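You operate a simulated robot arm through the tools that you are given. There is no shell and no other tool. Be economical: measure what you need, move in short steps, check, and stop when the job is done.

Carry out the task below with a simulated robot arm. There is one attempt and no reset: what you move stays moved.

## Task
Check the docked carrier's joint: green tray if the viewer says SOUND, else red tray.
Fine: swing the loupe over it and switch the light on; leave the loupe aside and the light off.

It is judged by the outcome, as a careful person would: the job done as asked, and still so three seconds after it is handed in. It fails if anything else is knocked over, pushed out of place, dropped, spilled or broken.

## Robot
A 7-joint arm with a two-finger parallel gripper, fixed in place. Base frame: the origin is at the foot of the arm, x ahead of it, y to its left, z up; the work surface is at about z = 91.2. Lengths are in cm, angles in rad, forces in N, time in s.
With the tool pointing down near the work surface it reaches from about 24 to 68 cm from the base axis. Its first joint turns from -1.152 to 1.152 rad. Payload 2.4 kg.
Tool frame: the origin (TCP) lies between the finger pads and is the grasp point; the fingertips stand 3 cm ahead of it; z points along the fingers, y is the line along which they close. Largest opening 9.4 cm; finger width 2.8, thickness 1; the body of the gripper, 5 by 9.6 cm, starts 5.5 cm behind the TCP.
Orientation is told as [roll, pitch, yaw] about the base's x, y, z axes, in that order, counted from this pose: with the fingers straight down and closing along the base's y, the tool's x points along the base's -x, its y along +y and its z along -z.

## Interface
- The arm moves only by the tool nudge_tool. Its argument "motion" is text: rows parted by semicolons, each of 7 numbers parted by spaces: the shift along the base's x, y, z in m, then the turn, a rotation vector about the base's x, y, z in rad, then the gripper command, from -1 (fully open) to 1 (shut), values between in proportion. In form: x y z rx ry rz claw; .... A call has 1 to 12 rows; each row is the pose to reach, as a shift and turn from the pose commanded when the call began. Each row takes 0.2 s and may step no farther than 5 cm and 0.15 rad from the row before; otherwise, or with a gripper value out of range, the whole call is refused. Where a pose cannot be reached the arm comes as near as it can. A force on the tool above 60 N (or 10 N above the force at the start of the call, whichever is more), or a blocked arm, ends the call early, and 0.2 s more pass. The fingers move at their own pace (about 15.3 cm/s each) and stop on an object; they squeeze with about 28 N. The grip force told is the motor's: it shows also when the fingers shut on nothing. Time passes only in rows, and 0.2 s behind the last, so rows that repeat a pose let the fingers close. The reply holds the time, the measured pose of the TCP, the force on the tool along the base axes, the opening and the grip force, in the units named above and with some noise.
- Cameras (640 x 400 px; columns grow to the right, rows downward): "scene" is fixed at [3.03, 46.84, 145.86]; the picture's right is [-0.80, -0.60, 0.00], its down [-0.33, 0.43, -0.84] and it looks along [0.51, -0.67, -0.55] (base axes); focal length 332 px, centre (320, 200). "wrist" rides on the gripper at [7.6, 1.4, -10.3] in the tool frame; the picture's right is [-0.18, 0.98, 0.00], its down [-0.75, -0.14, -0.64] and it looks along [-0.63, -0.12, 0.77] (tool axes); focal length 243 px, centre (320, 200). There is no depth. A picture from a camera that has moved, and an enlarged one, comes with that camera's place and axes in the base frame and with its lens. The place of the scene camera against the robot may be out by one fixed shift of up to 1.8 cm in any direction.
- grab_frame(camera): a new picture of that camera. The clock stands still meanwhile.
- enlarge(camera, box): a new picture of the part [left, top, right, bottom] of that camera's present view, enlarged. The clock stands still meanwhile.
- job_done(): hands the job in; it is judged then, once.

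Work in short steps. Places have to be worked out from the pictures, the camera data and where the tool is seen: move nearer, look again, correct. Check each grasp and each placing, and mend what went wrong. You have 120 turns and 76 pictures in all, those below and enlarged ones among them. Open the gripper and draw the arm clear of the work before you hand the job in, unless the task says otherwise; then end with one line.

The tools are called after "Request:" as name(argument=value, ...) on one line, values as JSON. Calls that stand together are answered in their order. nudge_tool: Moves the arm, as the interface text tells. Its arguments: {"type":"object","properties":{"motion":{"type":"string"}},"required":["motion"]} The other tools are called the same way: grab_frame (camera) takes a picture; enlarge (camera, box) takes an enlarged picture of a part of a camera's view; job_done () hands the job in.

At the start:

```text
time_s: 0.0
tcp_pos: [35.59, 14.65, 120.6]
orientation: [-0.001, 0.0, 0.0]
wrist_force: [0.0, 0.5, 0.1]
grip_width: 9.42
grasp_force: 0.0
```

scene: 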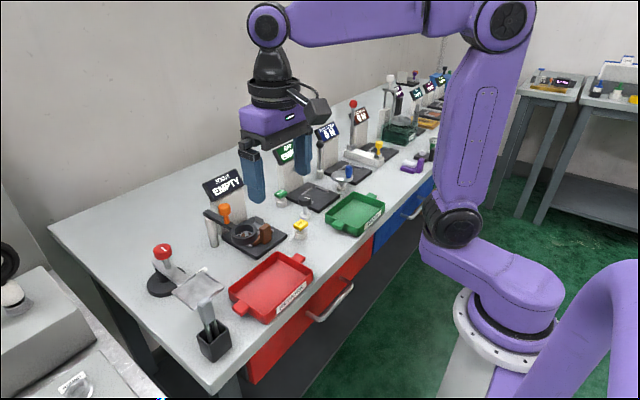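
wrist: 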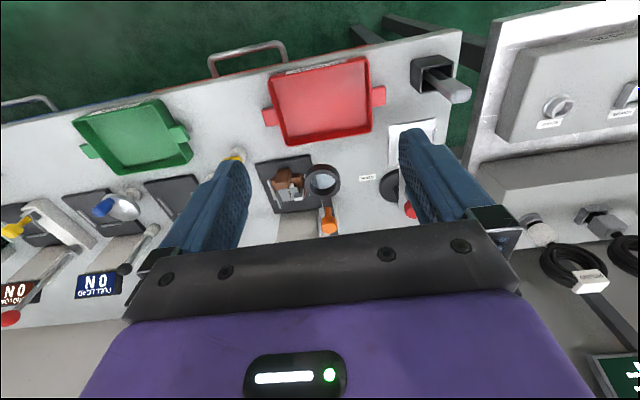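

The pictures show a bench with several stations. I enlarge both views to identify the docked carrier, the loupe, and the viewer.

Request:
enlarge(camera="scene", box=[130, 160, 330, 285])

Request:
enlarge(camera="scene", box=[260, 60, 460, 185])

Request:
enlarge(camera="wrist", box=[240, 120, 440, 245])

```text
3.20 times, centred on (230, 222) of scene
camera zoom: at [3.03, 46.84, 145.86], right [-0.8, -0.6, 0.0], down [-0.33, 0.43, -0.84], along [0.51, -0.67, -0.55], focal length 1063 px, centre (608, 128)
```

zoom: 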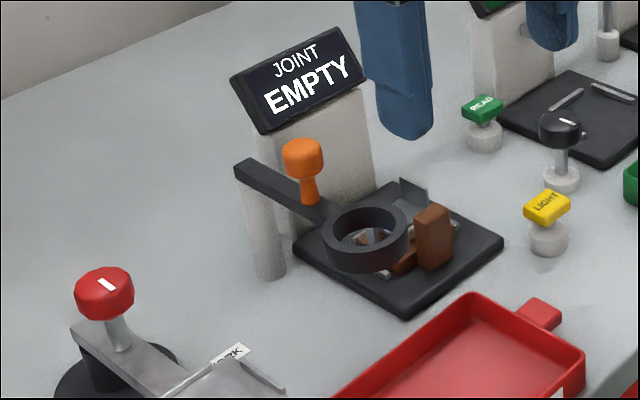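

```text
3.20 times, centred on (360, 122) of scene
camera zoom: at [3.03, 46.84, 145.86], right [-0.8, -0.6, 0.0], down [-0.33, 0.43, -0.84], along [0.51, -0.67, -0.55], focal length 1063 px, centre (192, 448)
```

zoom: 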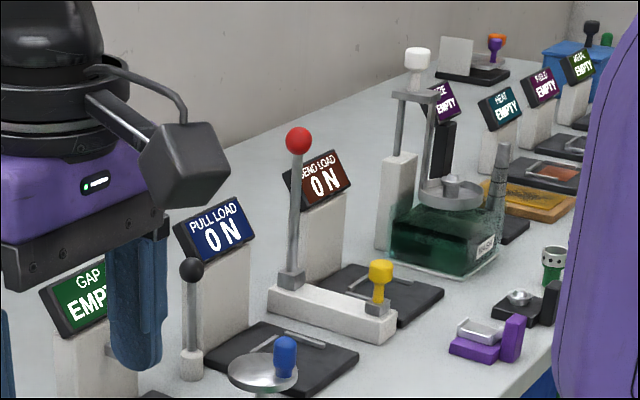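

```text
3.20 times, centred on (340, 182) of wrist
camera zoom: at [27.96, 16.02, 130.88], right [0.18, 0.98, 0.0], down [0.75, -0.14, 0.64], along [0.63, -0.12, -0.77], focal length 776 px, centre (256, 256)
```

zoom: 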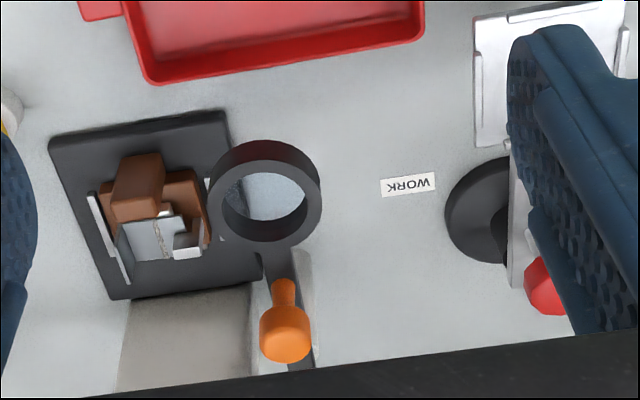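

The JOINT station has a brown carrier, a loupe ring near (50,12,100), its orange knob near (54,12.5,105.5), and its pivot near (62,13). The LIGHT button is near (46,-2.5). I shift toward -y to see the station from another viewpoint.

Request:
nudge_tool(motion="0 -0.04 0 0 0 0 -1;0 -0.08 0 0 0 0 -1;0 -0.1 0 0 0 0 -1;0 -0.1 0 0 0 0 -1")

Request:
grab_frame(camera="wrist")

Request:
enlarge(camera="wrist", box=[260, 110, 420, 210])

```text
time_s: 1.0
tcp_pos: [35.46, 4.42, 120.62]
orientation: [-0.001, 0.0, 0.001]
wrist_force: [-0.2, 0.0, 0.1]
grip_width: 9.39
grasp_force: 0.1
```

```text
70 pictures are left
camera wrist: at [27.89, 5.9, 130.85], right [0.18, 0.98, 0.0], down [0.75, -0.14, 0.64], along [0.63, -0.12, -0.77], focal length 243 px, centre (320, 200)
```

wrist: 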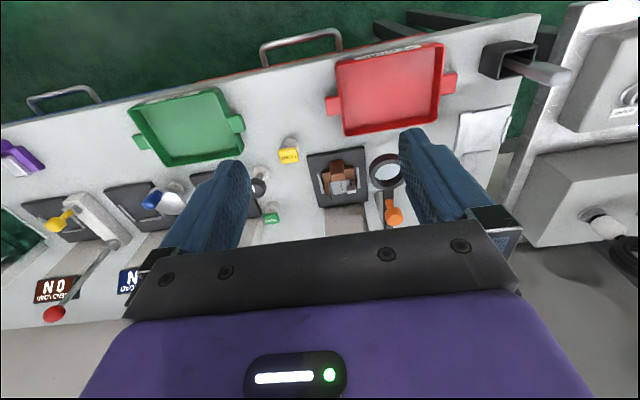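

```text
4.00 times, centred on (340, 160) of wrist
camera zoom: at [27.89, 5.9, 130.85], right [0.18, 0.98, 0.0], down [0.75, -0.14, 0.64], along [0.63, -0.12, -0.77], focal length 970 px, centre (240, 360)
```

zoom: 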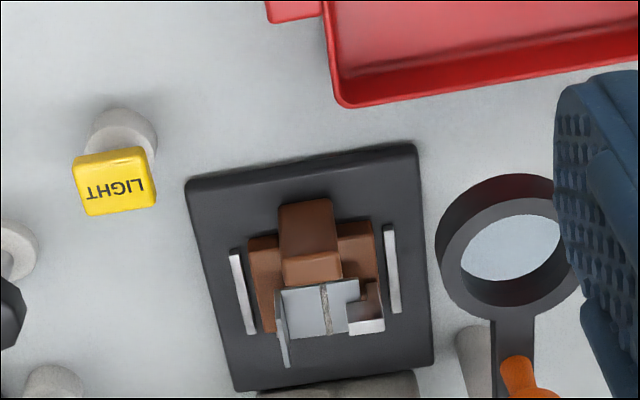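

Button triangulates to about (46.5,-2.9,96), knob to about (55,12.1,104). I move closer to the knob, staying high, to refine it.

Request:
nudge_tool(motion="0.02 0.04 0 0 0 0 -1;0.05 0.07 -0.01 0 0 0 -1;0.09 0.076 -0.02 0 0 0 -1;0.11 0.076 -0.03 0 0 0 -1;0.11 0.076 -0.03 0 0 0 -1")

Request:
grab_frame(camera="wrist")

Request:
grab_frame(camera="scene")

```text
time_s: 2.2
tcp_pos: [46.64, 12.2, 117.66]
orientation: [0.001, 0.001, 0.001]
wrist_force: [0.1, -0.1, -0.6]
grip_width: 9.4
grasp_force: 0.1
```

```text
68 pictures are left
camera wrist: at [39.08, 13.56, 127.87], right [0.18, 0.98, 0.0], down [0.75, -0.14, 0.64], along [0.63, -0.12, -0.77], focal length 243 px, centre (320, 200)
```

wrist: 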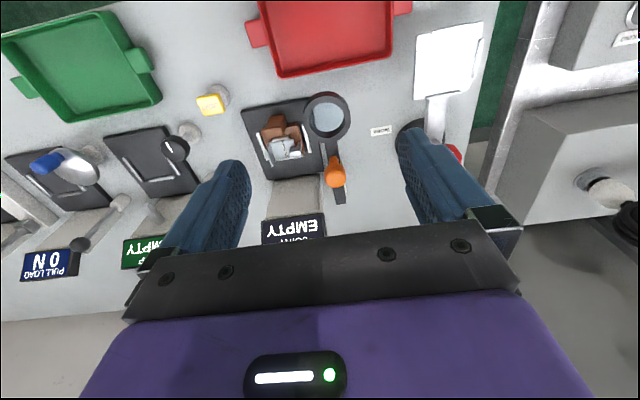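

```text
67 pictures are left
```

scene: 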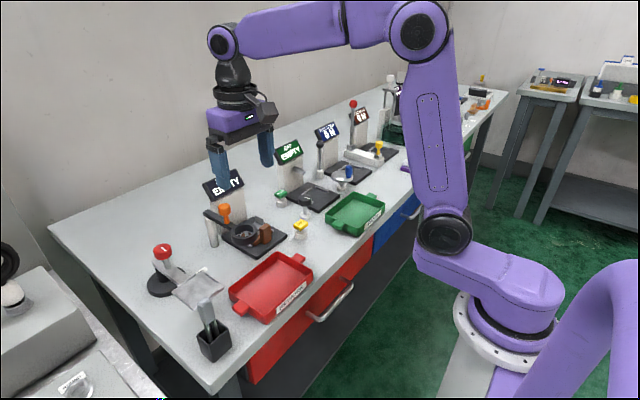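

Request:
enlarge(camera="wrist", box=[240, 80, 400, 250])

```text
2.35 times, centred on (320, 165) of wrist
camera zoom: at [39.08, 13.56, 127.87], right [0.18, 0.98, 0.0], down [0.75, -0.14, 0.64], along [0.63, -0.12, -0.77], focal length 571 px, centre (320, 282)
```

zoom: 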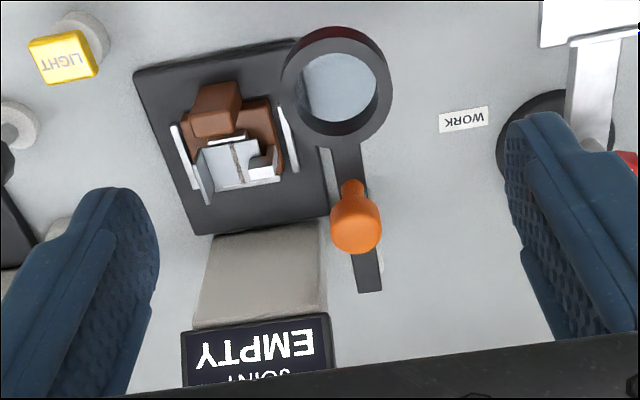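

The pivot is at about (62.4,12.3), the knob cap centre about (55.2,12.2,104), and the arm lies along -x. I move above the knob with a partial opening, then check before lowering.

Request:
nudge_tool(motion="0.03 0 0 0 0 0 0;0.06 0 0 0 0 0 0;0.084 0 0 0 0 0 0;0.084 0 -0.04 0 0 0 0;0.084 0 -0.07 0 0 0 0;0.084 0 -0.08 0 0 0 0")

Request:
grab_frame(camera="wrist")

Request:
enlarge(camera="scene", box=[150, 130, 310, 270])

```text
time_s: 3.6
tcp_pos: [55.05, 12.31, 109.68]
orientation: [-0.001, 0.001, 0.001]
wrist_force: [-0.4, 0.0, -0.2]
grip_width: 4.71
grasp_force: 0.0
```

```text
65 pictures are left
camera wrist: at [47.44, 13.7, 119.87], right [0.18, 0.98, 0.0], down [0.75, -0.14, 0.64], along [0.63, -0.12, -0.77], focal length 243 px, centre (320, 200)
```

wrist: 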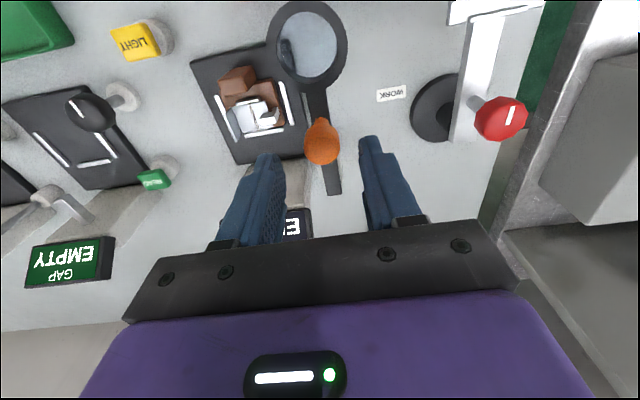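

```text
2.86 times, centred on (230, 200) of scene
camera zoom: at [3.03, 46.84, 145.86], right [-0.8, -0.6, 0.0], down [-0.33, 0.43, -0.84], along [0.51, -0.67, -0.55], focal length 949 px, centre (577, 200)
```

zoom: 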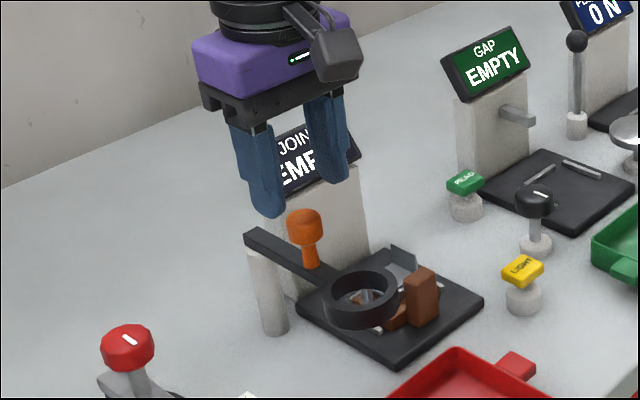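

The fingers straddle the knob (cap about (55,12.3,104.5)). I lower 5 cm around it, with the fingertips staying above the loupe arm.

Request:
nudge_tool(motion="0 0 -0.02 0 0 0 0;0 0 -0.04 0 0 0 0;0 0 -0.05 0 0 0 0;0 0 -0.05 0 0 0 0.1")

Request:
enlarge(camera="scene", box=[150, 130, 310, 270])

```text
time_s: 4.6
tcp_pos: [54.92, 12.14, 104.68]
orientation: [0.0, -0.001, 0.0]
wrist_force: [-0.6, 0.2, -0.8]
grip_width: 4.19
grasp_force: 0.1
```

```text
2.86 times, centred on (230, 200) of scene
camera zoom: at [3.03, 46.84, 145.86], right [-0.8, -0.6, 0.0], down [-0.33, 0.43, -0.84], along [0.51, -0.67, -0.55], focal length 949 px, centre (577, 200)
```

zoom: 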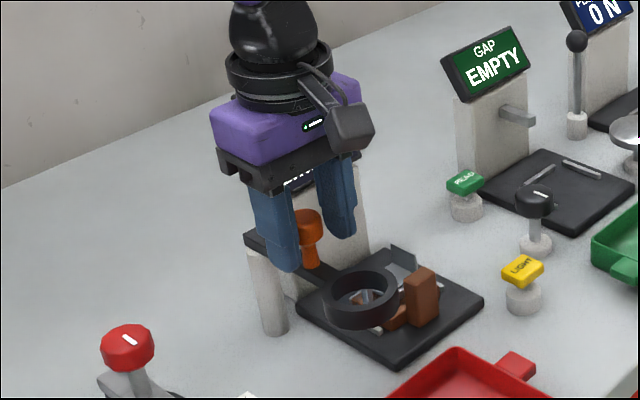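

The knob is between the fingers and clear of them. I push it along its arc toward -y, stopping at about 40°.

Request:
nudge_tool(motion="0 -0.008 0 0 0 0 0.1;0.001 -0.016 0 0 0 0 0.1;0.002 -0.024 0 0 0 0 0.1;0.004 -0.033 0 0 0 0 0.1;0.007 -0.0415 0 0 0 0 0.1;0.011 -0.048 0 0 0 0 0.1;0.014 -0.053 0 0 0 0 0.1;0.014 -0.053 0 0 0 0 0.1")

Request:
enlarge(camera="scene", box=[150, 130, 310, 270])

Request:
grab_frame(camera="wrist")

```text
time_s: 6.4
tcp_pos: [56.35, 6.82, 104.58]
orientation: [0.0, -0.001, -0.001]
wrist_force: [-0.1, 0.1, -0.1]
grip_width: 4.26
grasp_force: 0.0
```

```text
2.86 times, centred on (230, 200) of scene
camera zoom: at [3.03, 46.85, 145.86], right [-0.8, -0.6, 0.0], down [-0.33, 0.43, -0.84], along [0.51, -0.67, -0.55], focal length 949 px, centre (577, 200)
```

zoom: 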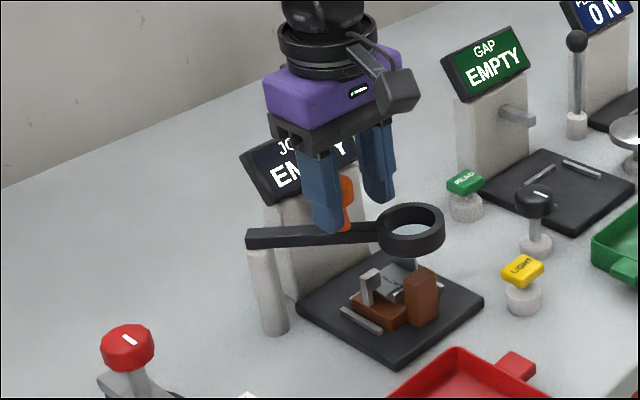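

```text
61 pictures are left
camera wrist: at [48.76, 8.26, 114.85], right [0.18, 0.98, 0.0], down [0.75, -0.14, 0.64], along [0.63, -0.12, -0.77], focal length 243 px, centre (320, 200)
```

wrist: 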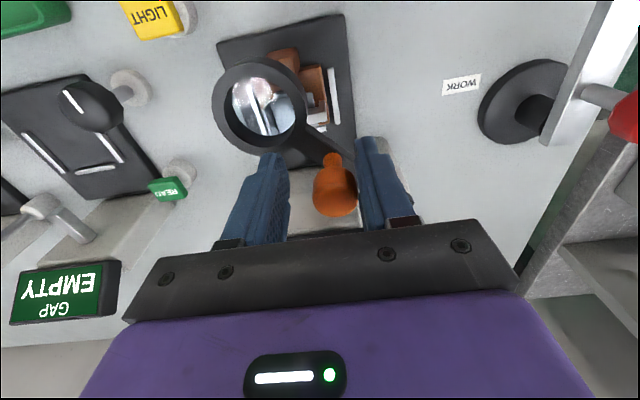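

The loupe is at roughly 41°, nearly over the carrier. I push slightly further to about 45°, then back off and lift clear.

Request:
nudge_tool(motion="0.003 -0.004 0 0 0 0 0.1;0.004 -0.006 0 0 0 0 0.1;0.004 -0.006 0 0 0 0 0.1;0.004 -0.0 0 0 0 0 0.05;0.004 0.0 0.03 0 0 0 0.05;0.004 0.0 0.06 0 0 0 0.05;-0.03 0 0.08 0 0 0 0.05;-0.07 0 0.08 0 0 0 0.05;-0.11 0 0.08 0 0 0 0.05;-0.11 0 0.08 0 0 0 0.05")

Request:
enlarge(camera="scene", box=[170, 150, 330, 270])

Request:
grab_frame(camera="wrist")

```text
time_s: 8.6
tcp_pos: [45.16, 6.79, 112.59]
orientation: [-0.001, -0.002, 0.0]
wrist_force: [-0.2, -0.1, -0.2]
grip_width: 4.47
grasp_force: 0.0
```

```text
3.33 times, centred on (250, 210) of scene
camera zoom: at [3.03, 46.84, 145.86], right [-0.8, -0.6, 0.0], down [-0.33, 0.43, -0.84], along [0.51, -0.67, -0.55], focal length 1107 px, centre (553, 167)
```

zoom: 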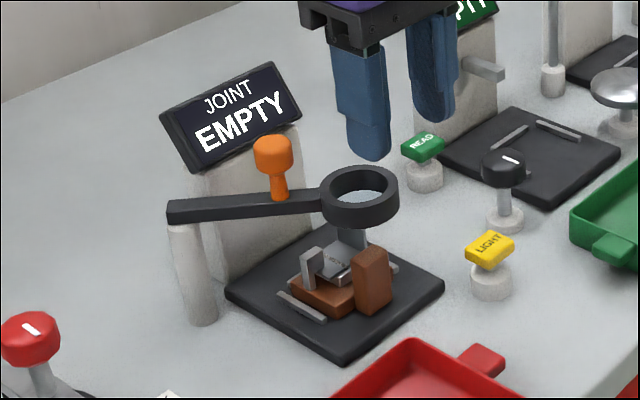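

```text
59 pictures are left
camera wrist: at [37.59, 8.25, 122.79], right [0.18, 0.98, 0.0], down [0.75, -0.14, 0.64], along [0.63, -0.12, -0.77], focal length 243 px, centre (320, 200)
```

wrist: 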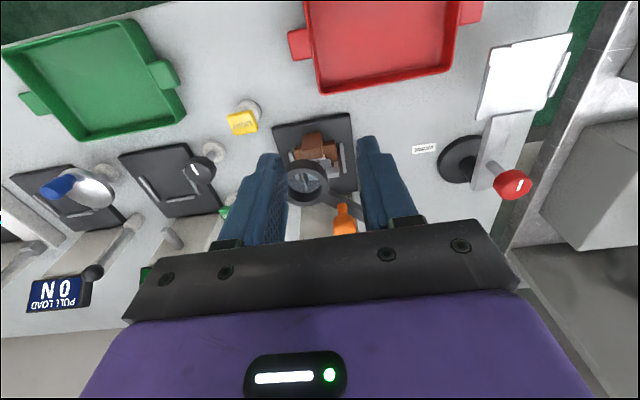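

The loupe stands over the joint and the viewer still reads EMPTY with the light off. I go above the LIGHT cap (about (46.7,-2.8)) with the fingers shut and check.

Request:
nudge_tool(motion="0 -0.045 0 0 0 0 1;0.015 -0.09 0 0 0 0 1;0.0155 -0.095 -0.04 0 0 0 1;0.0155 -0.095 -0.08 0 0 0 1;0.0155 -0.095 -0.086 0 0 0 1;0.0155 -0.095 -0.086 0 0 0 1")

Request:
grab_frame(camera="wrist")

Request:
enlarge(camera="scene", box=[200, 150, 360, 270])

```text
time_s: 10.0
tcp_pos: [46.95, -2.62, 103.73]
orientation: [0.0, 0.0, 0.001]
wrist_force: [-0.2, 0.6, 0.1]
grip_width: 0.01
grasp_force: 27.2
```

```text
58 pictures are left
camera wrist: at [39.29, -1.14, 114.02], right [0.18, 0.98, 0.0], down [0.75, -0.14, 0.64], along [0.63, -0.12, -0.77], focal length 243 px, centre (320, 200)
```

wrist: 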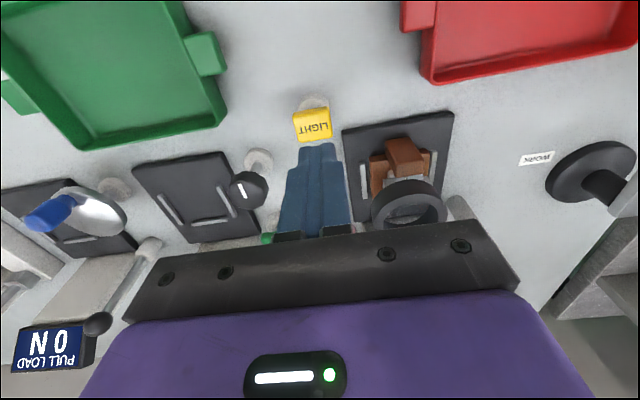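

```text
3.33 times, centred on (280, 210) of scene
camera zoom: at [3.03, 46.84, 145.86], right [-0.8, -0.6, 0.0], down [-0.33, 0.43, -0.84], along [0.51, -0.67, -0.55], focal length 1107 px, centre (453, 167)
```

zoom: 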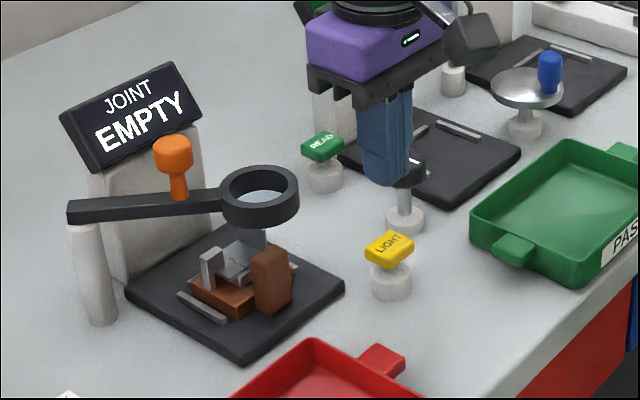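

The cap centre refines to (46.5,-3.0), top about z=96. I align and lower in small steps, watching the force.

Request:
nudge_tool(motion="-0.004 -0.004 -0.02 0 0 0 1;-0.004 -0.004 -0.035 0 0 0 1;-0.004 -0.004 -0.041 0 0 0 1;-0.004 -0.004 -0.044 0 0 0 1;-0.004 -0.004 -0.047 0 0 0 1")

Request:
enlarge(camera="scene", box=[200, 150, 360, 270])

```text
time_s: 11.2
tcp_pos: [46.57, -2.87, 99.34]
orientation: [-0.001, 0.001, 0.0]
wrist_force: [0.2, -0.3, -0.2]
grip_width: 0.04
grasp_force: 28.6
```

```text
3.33 times, centred on (280, 210) of scene
camera zoom: at [3.03, 46.84, 145.86], right [-0.8, -0.6, 0.0], down [-0.33, 0.43, -0.84], along [0.51, -0.67, -0.55], focal length 1107 px, centre (453, 167)
```

zoom: 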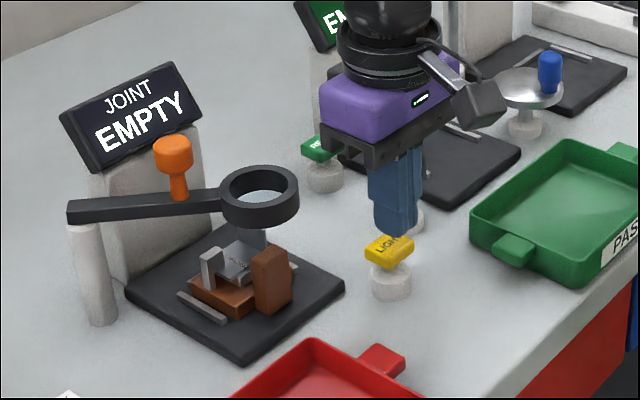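

No contact force yet, with the tip at about 96.3. I continue down in 2 mm steps.

Request:
nudge_tool(motion="0 -0.001 -0.002 0 0 0 1;0 -0.001 -0.004 0 0 0 1;0 -0.001 -0.006 0 0 0 1")

Request:
enlarge(camera="scene", box=[200, 150, 360, 270])

```text
time_s: 12.0
tcp_pos: [46.51, -3.09, 98.75]
orientation: [0.001, 0.001, 0.001]
wrist_force: [-1.0, 0.2, 0.1]
grip_width: 0.01
grasp_force: 27.6
```

```text
3.33 times, centred on (280, 210) of scene
camera zoom: at [3.03, 46.84, 145.86], right [-0.8, -0.6, 0.0], down [-0.33, 0.43, -0.84], along [0.51, -0.67, -0.55], focal length 1107 px, centre (453, 167)
```

zoom: 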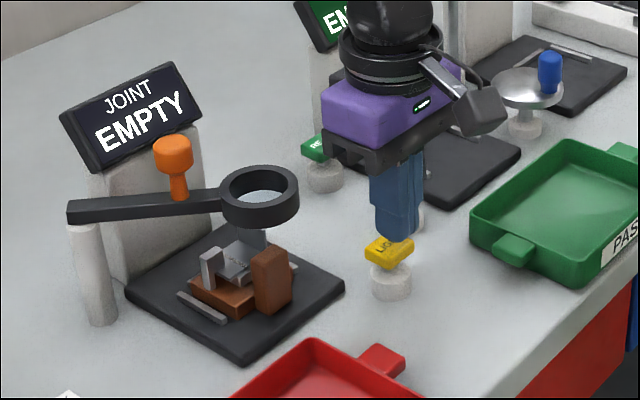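

Still no contact; I continue down.

Request:
nudge_tool(motion="0 0 -0.002 0 0 0 1;0 0 -0.004 0 0 0 1;0 0 -0.006 0 0 0 1")

Request:
enlarge(camera="scene", box=[200, 150, 360, 270])

```text
time_s: 12.8
tcp_pos: [46.55, -3.09, 98.08]
orientation: [0.0, -0.001, 0.0]
wrist_force: [0.1, -0.9, 0.6]
grip_width: 0.0
grasp_force: 28.0
```

```text
3.33 times, centred on (280, 210) of scene
camera zoom: at [3.03, 46.84, 145.86], right [-0.8, -0.6, 0.0], down [-0.33, 0.43, -0.84], along [0.51, -0.67, -0.55], focal length 1107 px, centre (453, 167)
```

zoom: 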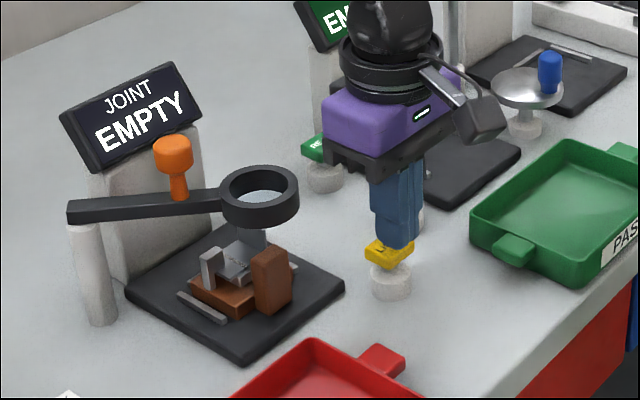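

The force is still about zero, though the tip nearly touches the cap. Continue.

Request:
nudge_tool(motion="0 0 -0.002 0 0 0 1;0 0 -0.004 0 0 0 1;0 0 -0.006 0 0 0 1")

Request:
enlarge(camera="scene", box=[200, 150, 360, 270])

```text
time_s: 13.6
tcp_pos: [46.63, -3.08, 97.56]
orientation: [-0.001, 0.0, 0.0]
wrist_force: [0.5, 0.2, 0.0]
grip_width: 0.01
grasp_force: 27.8
```

```text
3.33 times, centred on (280, 210) of scene
camera zoom: at [3.03, 46.84, 145.86], right [-0.8, -0.6, 0.0], down [-0.33, 0.43, -0.84], along [0.51, -0.67, -0.55], focal length 1107 px, centre (453, 167)
```

zoom: 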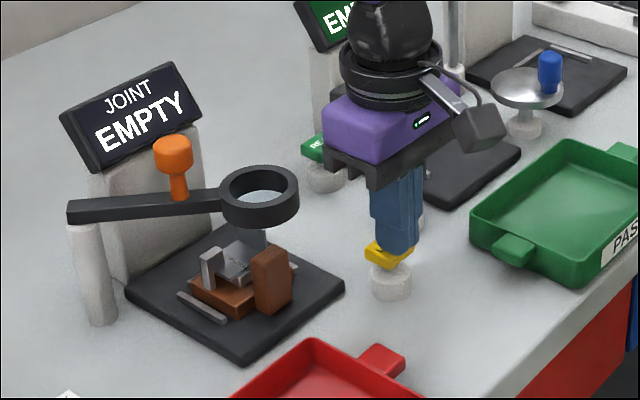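

The finger seems offset toward the image right of the cap, so the cap is likely lower and further in +x than I assumed. I raise 2 cm and look closely.

Request:
nudge_tool(motion="0 0 0.02 0 0 0 1;0 0 0.025 0 0 0 1")

Request:
enlarge(camera="wrist", box=[240, 30, 400, 180])

Request:
enlarge(camera="scene", box=[260, 180, 340, 240])

```text
time_s: 14.2
tcp_pos: [46.39, -3.22, 100.02]
orientation: [0.0, 0.0, 0.0]
wrist_force: [-0.9, 0.1, -0.8]
grip_width: 0.01
grasp_force: 28.3
```

```text
2.67 times, centred on (320, 105) of wrist
camera zoom: at [38.86, -1.72, 110.25], right [0.18, 0.98, 0.0], down [0.75, -0.14, 0.64], along [0.63, -0.12, -0.77], focal length 647 px, centre (320, 453)
```

zoom: 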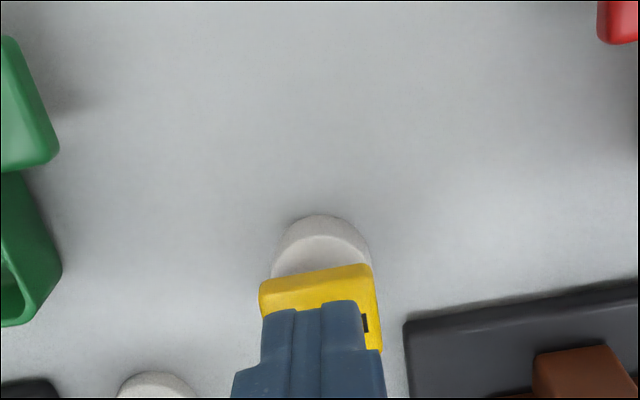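

```text
6.67 times, centred on (300, 210) of scene
camera zoom: at [3.03, 46.84, 145.86], right [-0.8, -0.6, 0.0], down [-0.33, 0.43, -0.84], along [0.51, -0.67, -0.55], focal length 2214 px, centre (453, 133)
```

zoom: 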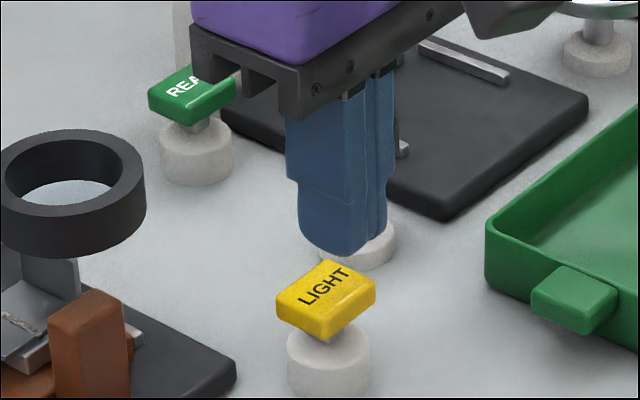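

Both views agree on the cap top centre near (47.5,-3.2), z about 94.5, so I had simply not reached it. I move +1.1 cm in x and press down in small steps.

Request:
nudge_tool(motion="0.011 0 0 0 0 0 1;0.011 0 -0.012 0 0 0 1;0.011 0 -0.02 0 0 0 1;0.011 0 -0.023 0 0 0 1;0.011 0 -0.026 0 0 0 1;0.011 0 -0.029 0 0 0 1")

Request:
enlarge(camera="scene", box=[200, 150, 360, 270])

```text
time_s: 15.6
tcp_pos: [47.52, -3.17, 97.13]
orientation: [0.0, -0.001, 0.0]
wrist_force: [-0.2, 0.0, 2.3]
grip_width: 0.0
grasp_force: 27.9
```

```text
3.33 times, centred on (280, 210) of scene
camera zoom: at [3.03, 46.85, 145.86], right [-0.8, -0.6, 0.0], down [-0.33, 0.43, -0.84], along [0.51, -0.67, -0.55], focal length 1107 px, centre (453, 167)
```

zoom: 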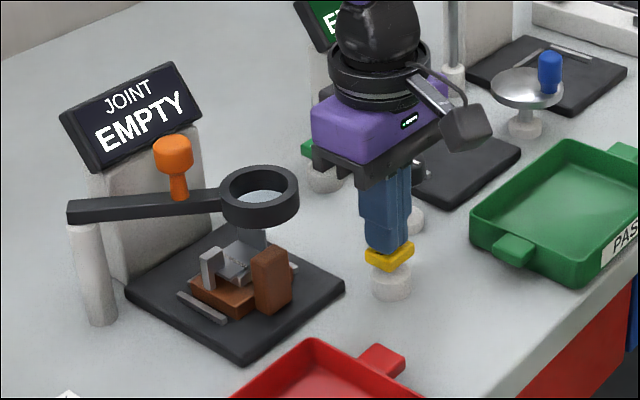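

Contact has started (2.3 N). I press gently further.

Request:
nudge_tool(motion="0 0 -0.002 0 0 0 1;0 0 -0.004 0 0 0 1")

Request:
enlarge(camera="scene", box=[200, 150, 360, 270])

```text
time_s: 16.2
tcp_pos: [47.63, -3.19, 96.76]
orientation: [0.0, 0.0, 0.0]
wrist_force: [-1.0, -0.3, 3.0]
grip_width: 0.0
grasp_force: 27.9
```

```text
3.33 times, centred on (280, 210) of scene
camera zoom: at [3.03, 46.84, 145.86], right [-0.8, -0.6, 0.0], down [-0.33, 0.43, -0.84], along [0.51, -0.67, -0.55], focal length 1107 px, centre (453, 167)
```

zoom: 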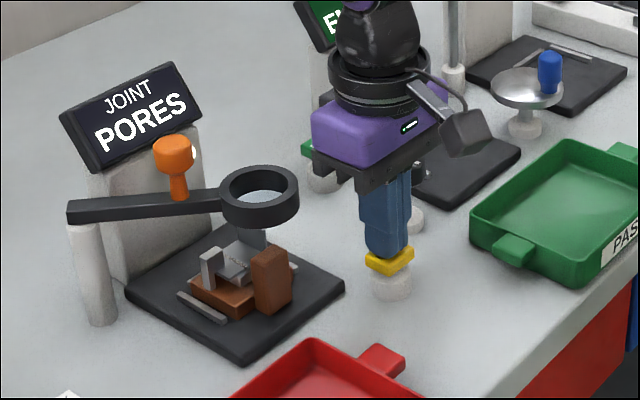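

The viewer now reads PORES, so not SOUND, which means the red tray. I release the button and check that the reading is steady and whether the light latches.

Request:
nudge_tool(motion="0 0 0.01 0 0 0 1;0 0 0.03 0 0 0 1;0 0 0.03 0 0 0 1;0 0 0.03 0 0 0 1")

Request:
enlarge(camera="scene", box=[200, 150, 360, 270])

```text
time_s: 17.2
tcp_pos: [47.63, -3.16, 99.63]
orientation: [0.0, 0.001, 0.0]
wrist_force: [-0.5, 0.2, 0.6]
grip_width: 0.01
grasp_force: 28.2
```

```text
3.33 times, centred on (280, 210) of scene
camera zoom: at [3.03, 46.84, 145.86], right [-0.8, -0.6, 0.0], down [-0.33, 0.43, -0.84], along [0.51, -0.67, -0.55], focal length 1107 px, centre (453, 167)
```

zoom: 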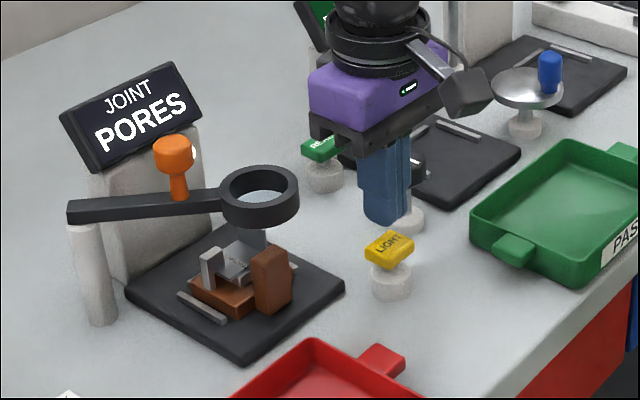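

The reading is steady and the light latches on. I press once more to switch it off.

Request:
nudge_tool(motion="0 0 -0.015 0 0 0 1;0 0 -0.024 0 0 0 1;0 0 -0.027 0 0 0 1;0 0 -0.03 0 0 0 1;0 0 -0.031 0 0 0 1;0 0 -0.015 0 0 0 1;0 0 0.02 0 0 0 1;0 0 0.06 0 0 0 1;0 0 0.08 0 0 0 1")

Request:
enlarge(camera="scene", box=[200, 150, 360, 270])

```text
time_s: 19.2
tcp_pos: [47.36, -3.03, 107.75]
orientation: [0.001, 0.002, -0.001]
wrist_force: [-0.2, -0.6, -0.2]
grip_width: 0.02
grasp_force: 27.9
```

```text
3.33 times, centred on (280, 210) of scene
camera zoom: at [3.03, 46.84, 145.86], right [-0.8, -0.6, 0.0], down [-0.33, 0.43, -0.84], along [0.51, -0.67, -0.55], focal length 1107 px, centre (453, 167)
```

zoom: 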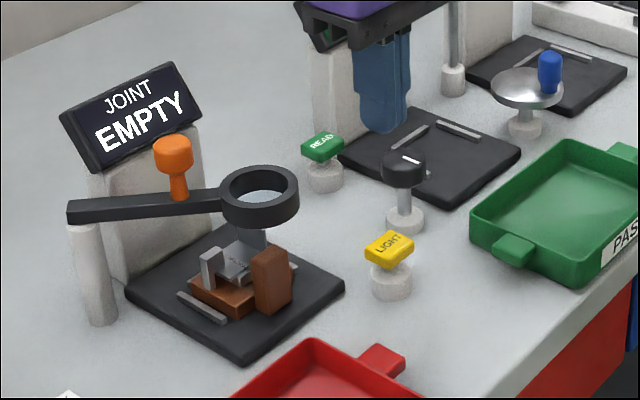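

The light is off. Now I return above the knob (about (57,7)) with the partial opening, following the route I left by.

Request:
nudge_tool(motion="0 0 0.04 0 0 0 0.05;0 0 0.055 0 0 0 0.05;0.03 0.03 0.055 0 0 0 0.05;0.06 0.065 0.055 0 0 0 0.05;0.092 0.098 0.055 0 0 0 0.05;0.092 0.098 0.04 0 0 0 0.05;0.092 0.098 0.04 0 0 0 0.05")

Request:
grab_frame(camera="wrist")

Request:
enlarge(camera="scene", box=[170, 130, 330, 250])

```text
time_s: 20.8
tcp_pos: [56.73, 6.75, 111.61]
orientation: [0.0, 0.0, 0.0]
wrist_force: [0.2, 0.0, -0.6]
grip_width: 4.49
grasp_force: 0.2
```

```text
46 pictures are left
camera wrist: at [49.14, 8.22, 121.87], right [0.18, 0.98, 0.0], down [0.75, -0.14, 0.64], along [0.63, -0.12, -0.77], focal length 243 px, centre (320, 200)
```

wrist: 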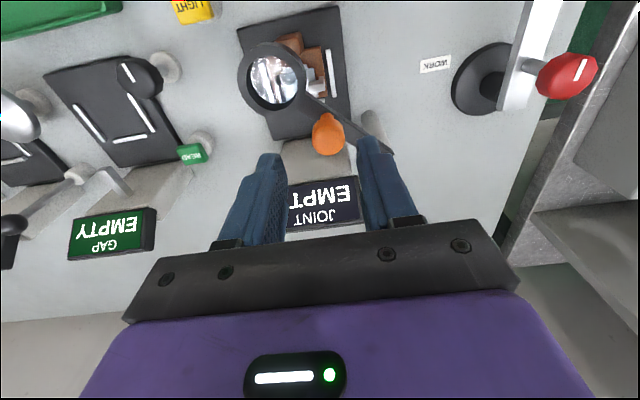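

```text
3.33 times, centred on (250, 190) of scene
camera zoom: at [3.03, 46.84, 145.86], right [-0.8, -0.6, 0.0], down [-0.33, 0.43, -0.84], along [0.51, -0.67, -0.55], focal length 1107 px, centre (553, 233)
```

zoom: 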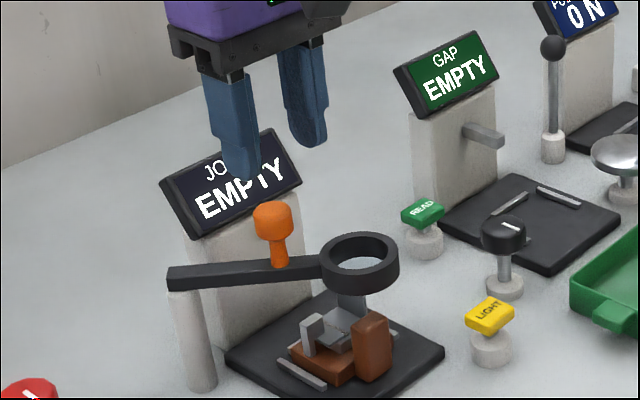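

The knob is at about (57,7.3). I lower around it, then sweep it back along the arc to its original position.

Request:
nudge_tool(motion="0 0.004 -0.02 0 0 0 0.05;0 0.004 -0.05 0 0 0 0.05;0 0.004 -0.069 0 0 0 0.05;0 0.004 -0.069 0 0 0 0.1")

Request:
nudge_tool(motion="-0.001 0.01 0 0 0 0 0.1;-0.003 0.019 0 0 0 0 0.1;-0.006 0.027 0 0 0 0 0.1;-0.01 0.035 0 0 0 0 0.1;-0.013 0.043 0 0 0 0 0.1;-0.016 0.051 0 0 0 0 0.1;-0.017 0.058 0 0 0 0 0.1;-0.017 0.058 0 0 0 0 0.1")

Request:
enlarge(camera="scene", box=[150, 130, 310, 270])

```text
time_s: 21.8
tcp_pos: [56.76, 7.22, 104.94]
orientation: [0.001, 0.001, -0.001]
wrist_force: [0.8, 0.1, -0.1]
grip_width: 4.25
grasp_force: 0.1
```

```text
time_s: 23.6
tcp_pos: [55.06, 12.87, 104.96]
orientation: [0.001, -0.001, 0.001]
wrist_force: [0.6, -0.6, -0.3]
grip_width: 4.24
grasp_force: 0.1
```

```text
2.86 times, centred on (230, 200) of scene
camera zoom: at [3.03, 46.84, 145.86], right [-0.8, -0.6, 0.0], down [-0.33, 0.43, -0.84], along [0.51, -0.67, -0.55], focal length 949 px, centre (577, 200)
```

zoom: 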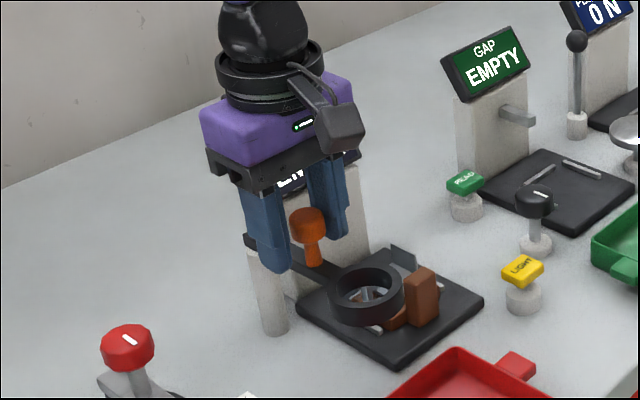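

The loupe is nearly back at its original place. I push a little more, watching the force for a stop.

Request:
nudge_tool(motion="0 0.004 0 0 0 0 0.1;0 0.008 0 0 0 0 0.1;0 0.01 0 0 0 0 0.1")

Request:
enlarge(camera="scene", box=[150, 130, 310, 270])

```text
time_s: 24.4
tcp_pos: [55.13, 13.6, 104.89]
orientation: [-0.005, 0.001, -0.004]
wrist_force: [-3.0, -14.1, 6.3]
grip_width: 5.08
grasp_force: 7.6
```

```text
2.86 times, centred on (230, 200) of scene
camera zoom: at [3.01, 46.8, 145.88], right [-0.8, -0.6, 0.0], down [-0.33, 0.44, -0.84], along [0.51, -0.67, -0.55], focal length 949 px, centre (577, 200)
```

zoom: 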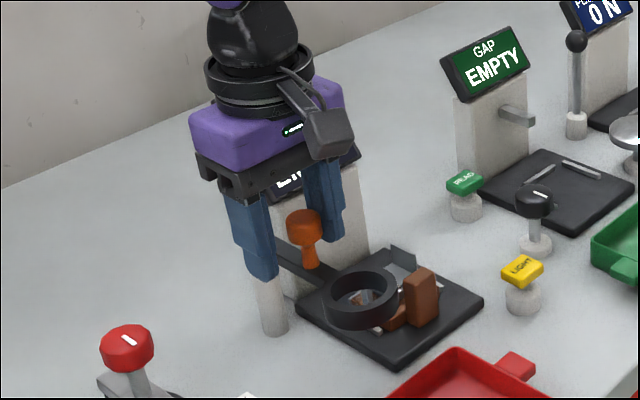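

It hit the stop at the original position. I relax the push, lift clear, and back off to view the carrier.

Request:
nudge_tool(motion="0 -0.008 0 0 0 0 0.05;0 -0.013 0 0 0 0 0.05;0 -0.013 0.03 0 0 0 0.05;0 -0.013 0.08 0 0 0 0;-0.04 -0.04 0.1 0 0 0 -0.5;-0.08 -0.06 0.1 0 0 0 -0.5;-0.1 -0.07 0.09 0 0 0 -0.5;-0.1 -0.07 0.09 0 0 0 -0.5")

Request:
grab_frame(camera="wrist")

Request:
enlarge(camera="wrist", box=[240, 80, 400, 210])

Request:
enlarge(camera="scene", box=[190, 190, 310, 270])

```text
refused: row 5 steps farther than a row can; nothing moved
```

```text
42 pictures are left
camera wrist: at [47.55, 15.06, 115.09], right [0.19, 0.98, 0.0], down [0.75, -0.14, 0.64], along [0.63, -0.12, -0.77], focal length 243 px, centre (320, 200)
```

wrist: 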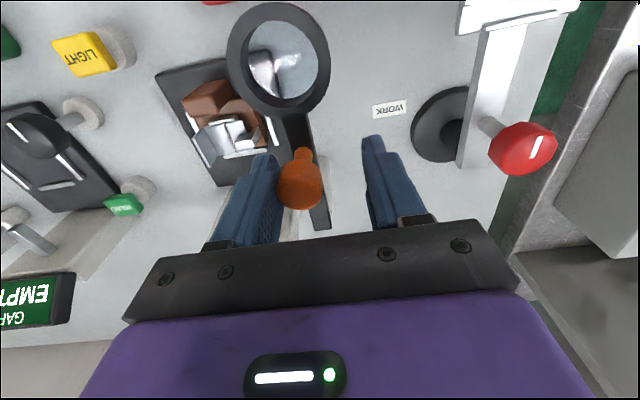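

```text
3.08 times, centred on (320, 145) of wrist
camera zoom: at [47.55, 15.06, 115.09], right [0.19, 0.98, 0.0], down [0.75, -0.14, 0.64], along [0.63, -0.12, -0.77], focal length 746 px, centre (320, 369)
```

zoom: 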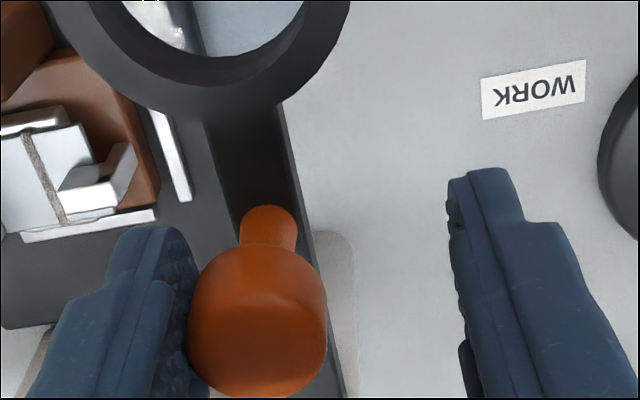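

```text
5.00 times, centred on (250, 230) of scene
camera zoom: at [3.01, 46.8, 145.88], right [-0.8, -0.6, 0.0], down [-0.33, 0.44, -0.84], along [0.51, -0.67, -0.55], focal length 1660 px, centre (670, 50)
```

zoom: 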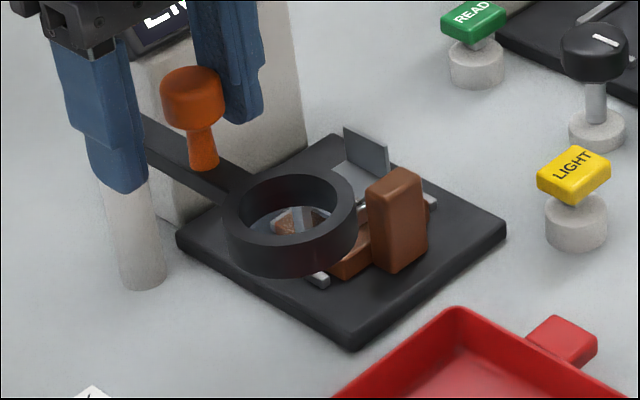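

The move was refused for one over-long step. I repeat it with smaller steps.

Request:
nudge_tool(motion="0 -0.008 0 0 0 0 0.05;0 -0.013 0 0 0 0 0.05;0 -0.013 0.03 0 0 0 0.05;0 -0.013 0.07 0 0 0 0;-0.03 -0.03 0.08 0 0 0 -0.5;-0.06 -0.05 0.09 0 0 0 -0.5;-0.09 -0.07 0.09 0 0 0 -0.5;-0.1 -0.08 0.09 0 0 0 -0.5;-0.1 -0.08 0.09 0 0 0 -0.5")

Request:
grab_frame(camera="wrist")

Request:
enlarge(camera="wrist", box=[240, 80, 400, 210])

Request:
enlarge(camera="scene", box=[190, 160, 310, 270])

```text
time_s: 26.4
tcp_pos: [45.01, 5.95, 113.82]
orientation: [0.0, -0.001, 0.0]
wrist_force: [0.1, 0.2, -0.1]
grip_width: 7.04
grasp_force: 0.2
```

```text
39 pictures are left
camera wrist: at [37.4, 7.26, 123.98], right [0.18, 0.98, 0.0], down [0.75, -0.14, 0.64], along [0.63, -0.12, -0.77], focal length 243 px, centre (320, 200)
```

wrist: 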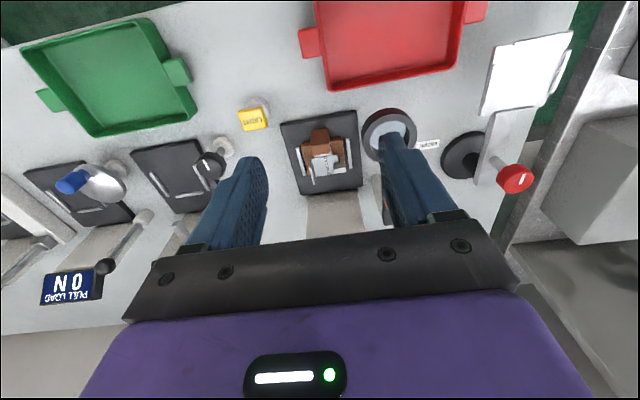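

```text
3.08 times, centred on (320, 145) of wrist
camera zoom: at [37.4, 7.26, 123.98], right [0.18, 0.98, 0.0], down [0.75, -0.14, 0.64], along [0.63, -0.12, -0.77], focal length 746 px, centre (320, 369)
```

zoom: 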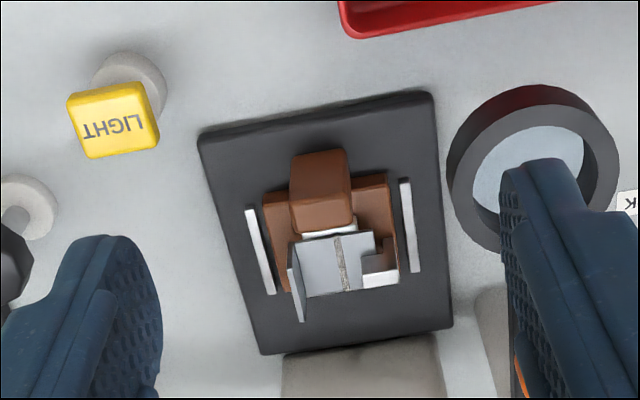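

```text
3.64 times, centred on (250, 215) of scene
camera zoom: at [3.03, 46.84, 145.86], right [-0.8, -0.6, 0.0], down [-0.33, 0.43, -0.84], along [0.51, -0.67, -0.55], focal length 1207 px, centre (574, 146)
```

zoom: 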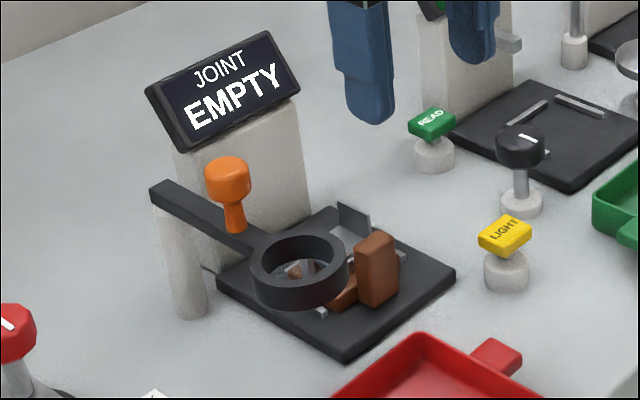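

The loupe is aside and the light off. The carrier's handle is at about (51.3,4.8), top about z=97. I approach above it with a 4.5 cm opening (keeping clear of the loupe ring at y≥9) and stop at TCP z=102 to check.

Request:
nudge_tool(motion="0 -0.01 0 0 0 0 0.05;0.03 -0.01 0 0 0 0 0.05;0.063 -0.011 0 0 0 0 0.05;0.063 -0.011 -0.04 0 0 0 0.05;0.063 -0.011 -0.08 0 0 0 0.05;0.063 -0.011 -0.115 0 0 0 0.05;0.063 -0.011 -0.115 0 0 0 0.05")

Request:
grab_frame(camera="wrist")

Request:
enlarge(camera="scene", box=[190, 160, 310, 270])

```text
time_s: 28.0
tcp_pos: [51.4, 4.87, 102.27]
orientation: [0.001, 0.0, -0.001]
wrist_force: [-0.5, -0.3, 0.4]
grip_width: 4.46
grasp_force: 0.0
```

```text
36 pictures are left
camera wrist: at [43.8, 6.27, 112.54], right [0.18, 0.98, 0.0], down [0.75, -0.14, 0.64], along [0.63, -0.12, -0.77], focal length 243 px, centre (320, 200)
```

wrist: 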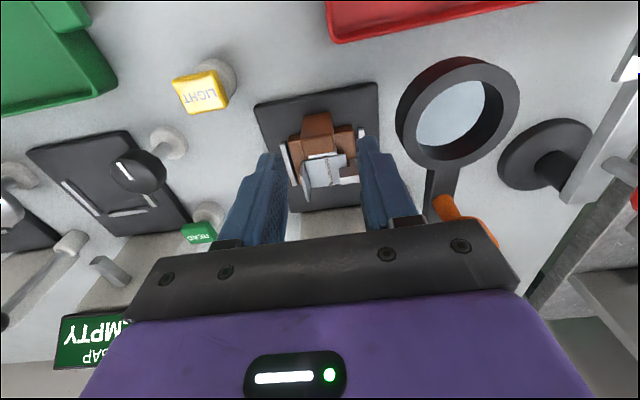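

```text
3.64 times, centred on (250, 215) of scene
camera zoom: at [3.03, 46.84, 145.86], right [-0.8, -0.6, 0.0], down [-0.33, 0.43, -0.84], along [0.51, -0.67, -0.55], focal length 1207 px, centre (574, 146)
```

zoom: 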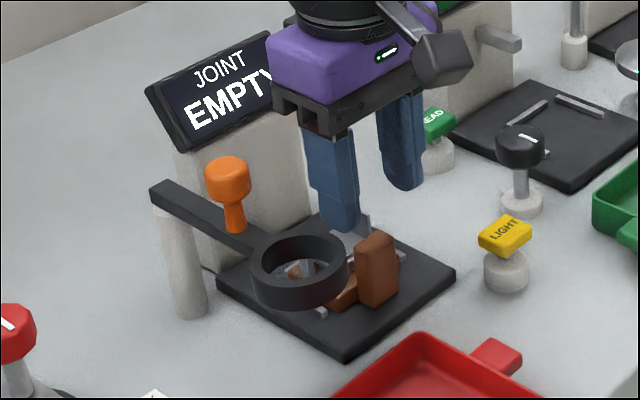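

Request:
enlarge(camera="wrist", box=[250, 80, 390, 220])

```text
2.86 times, centred on (320, 150) of wrist
camera zoom: at [43.8, 6.27, 112.54], right [0.18, 0.98, 0.0], down [0.75, -0.14, 0.64], along [0.63, -0.12, -0.77], focal length 693 px, centre (320, 343)
```

zoom: 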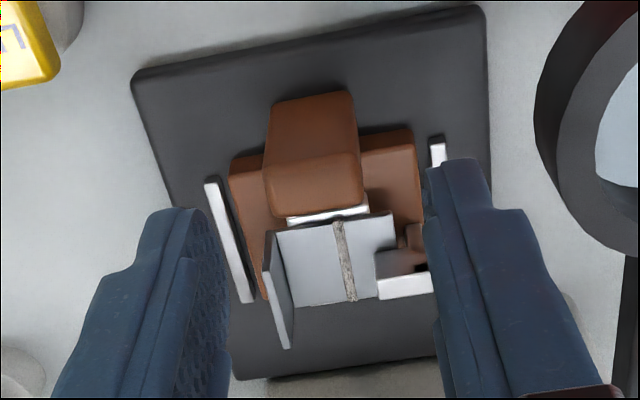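

The handle's top spans x 51.0–52.6, centre y≈4.7, top z≈96.6; the workpiece plate starts at x≈53.3. I keep x=51.4 so the fingers miss the plate and lower to TCP z=97.7, above the carrier base.

Request:
nudge_tool(motion="0 -0.002 -0.02 0 0 0 0.05;0 -0.002 -0.035 0 0 0 0.05;0 -0.002 -0.042 0 0 0 0.05;0 -0.002 -0.046 0 0 0 0.05")

Request:
enlarge(camera="scene", box=[190, 160, 310, 270])

Request:
enlarge(camera="wrist", box=[230, 60, 410, 220])

```text
time_s: 29.0
tcp_pos: [51.35, 4.7, 97.85]
orientation: [0.001, 0.0, 0.001]
wrist_force: [-1.0, 0.1, 0.6]
grip_width: 4.45
grasp_force: 0.1
```

```text
3.64 times, centred on (250, 215) of scene
camera zoom: at [3.03, 46.84, 145.86], right [-0.8, -0.6, 0.0], down [-0.33, 0.43, -0.84], along [0.51, -0.67, -0.55], focal length 1207 px, centre (574, 146)
```

zoom: 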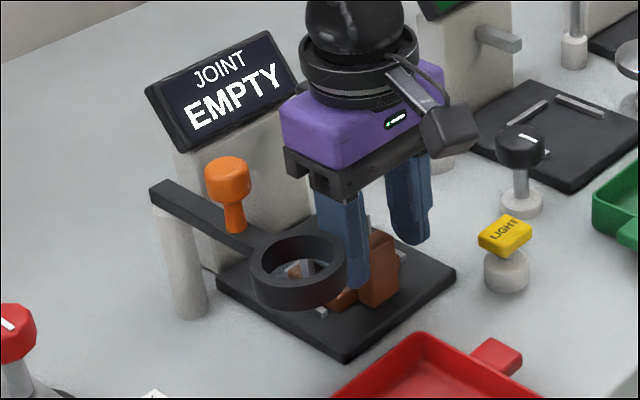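

```text
2.50 times, centred on (320, 140) of wrist
camera zoom: at [43.8, 6.07, 107.98], right [0.18, 0.98, 0.0], down [0.75, -0.14, 0.64], along [0.63, -0.12, -0.77], focal length 606 px, centre (320, 350)
```

zoom: 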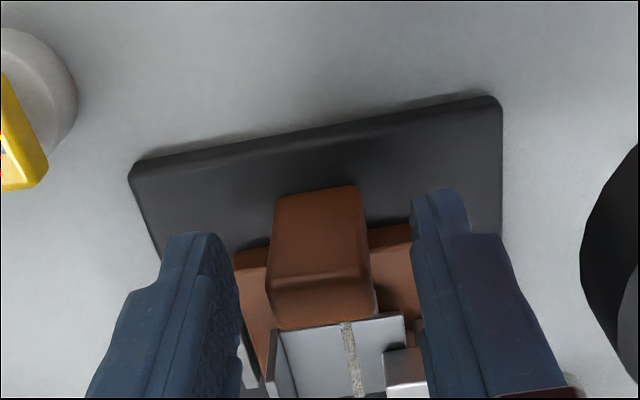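

The fingers flank the handle without contact. I close on it.

Request:
nudge_tool(motion="0 0 0 0 0 0 0.3;0 0 0 0 0 0 0.6;0 0 0 0 0 0 0.8;0 0 0 0 0 0 0.8")

Request:
enlarge(camera="wrist", box=[230, 60, 410, 220])

```text
time_s: 30.0
tcp_pos: [51.39, 4.74, 97.72]
orientation: [0.001, 0.001, -0.001]
wrist_force: [-0.8, 0.6, 0.2]
grip_width: 2.53
grasp_force: 28.1
```

```text
2.50 times, centred on (320, 140) of wrist
camera zoom: at [43.8, 6.09, 107.99], right [0.18, 0.98, 0.0], down [0.75, -0.14, 0.64], along [0.63, -0.12, -0.77], focal length 606 px, centre (320, 350)
```

zoom: 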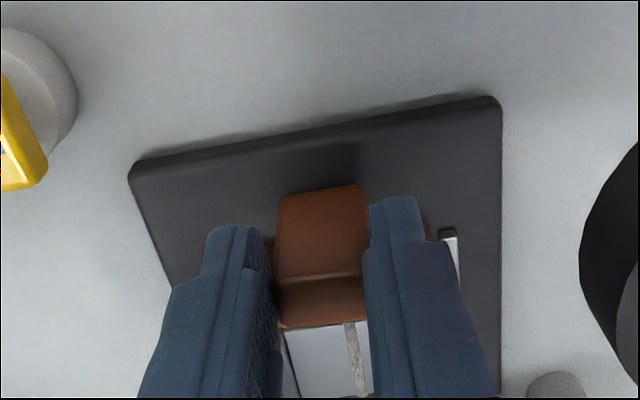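

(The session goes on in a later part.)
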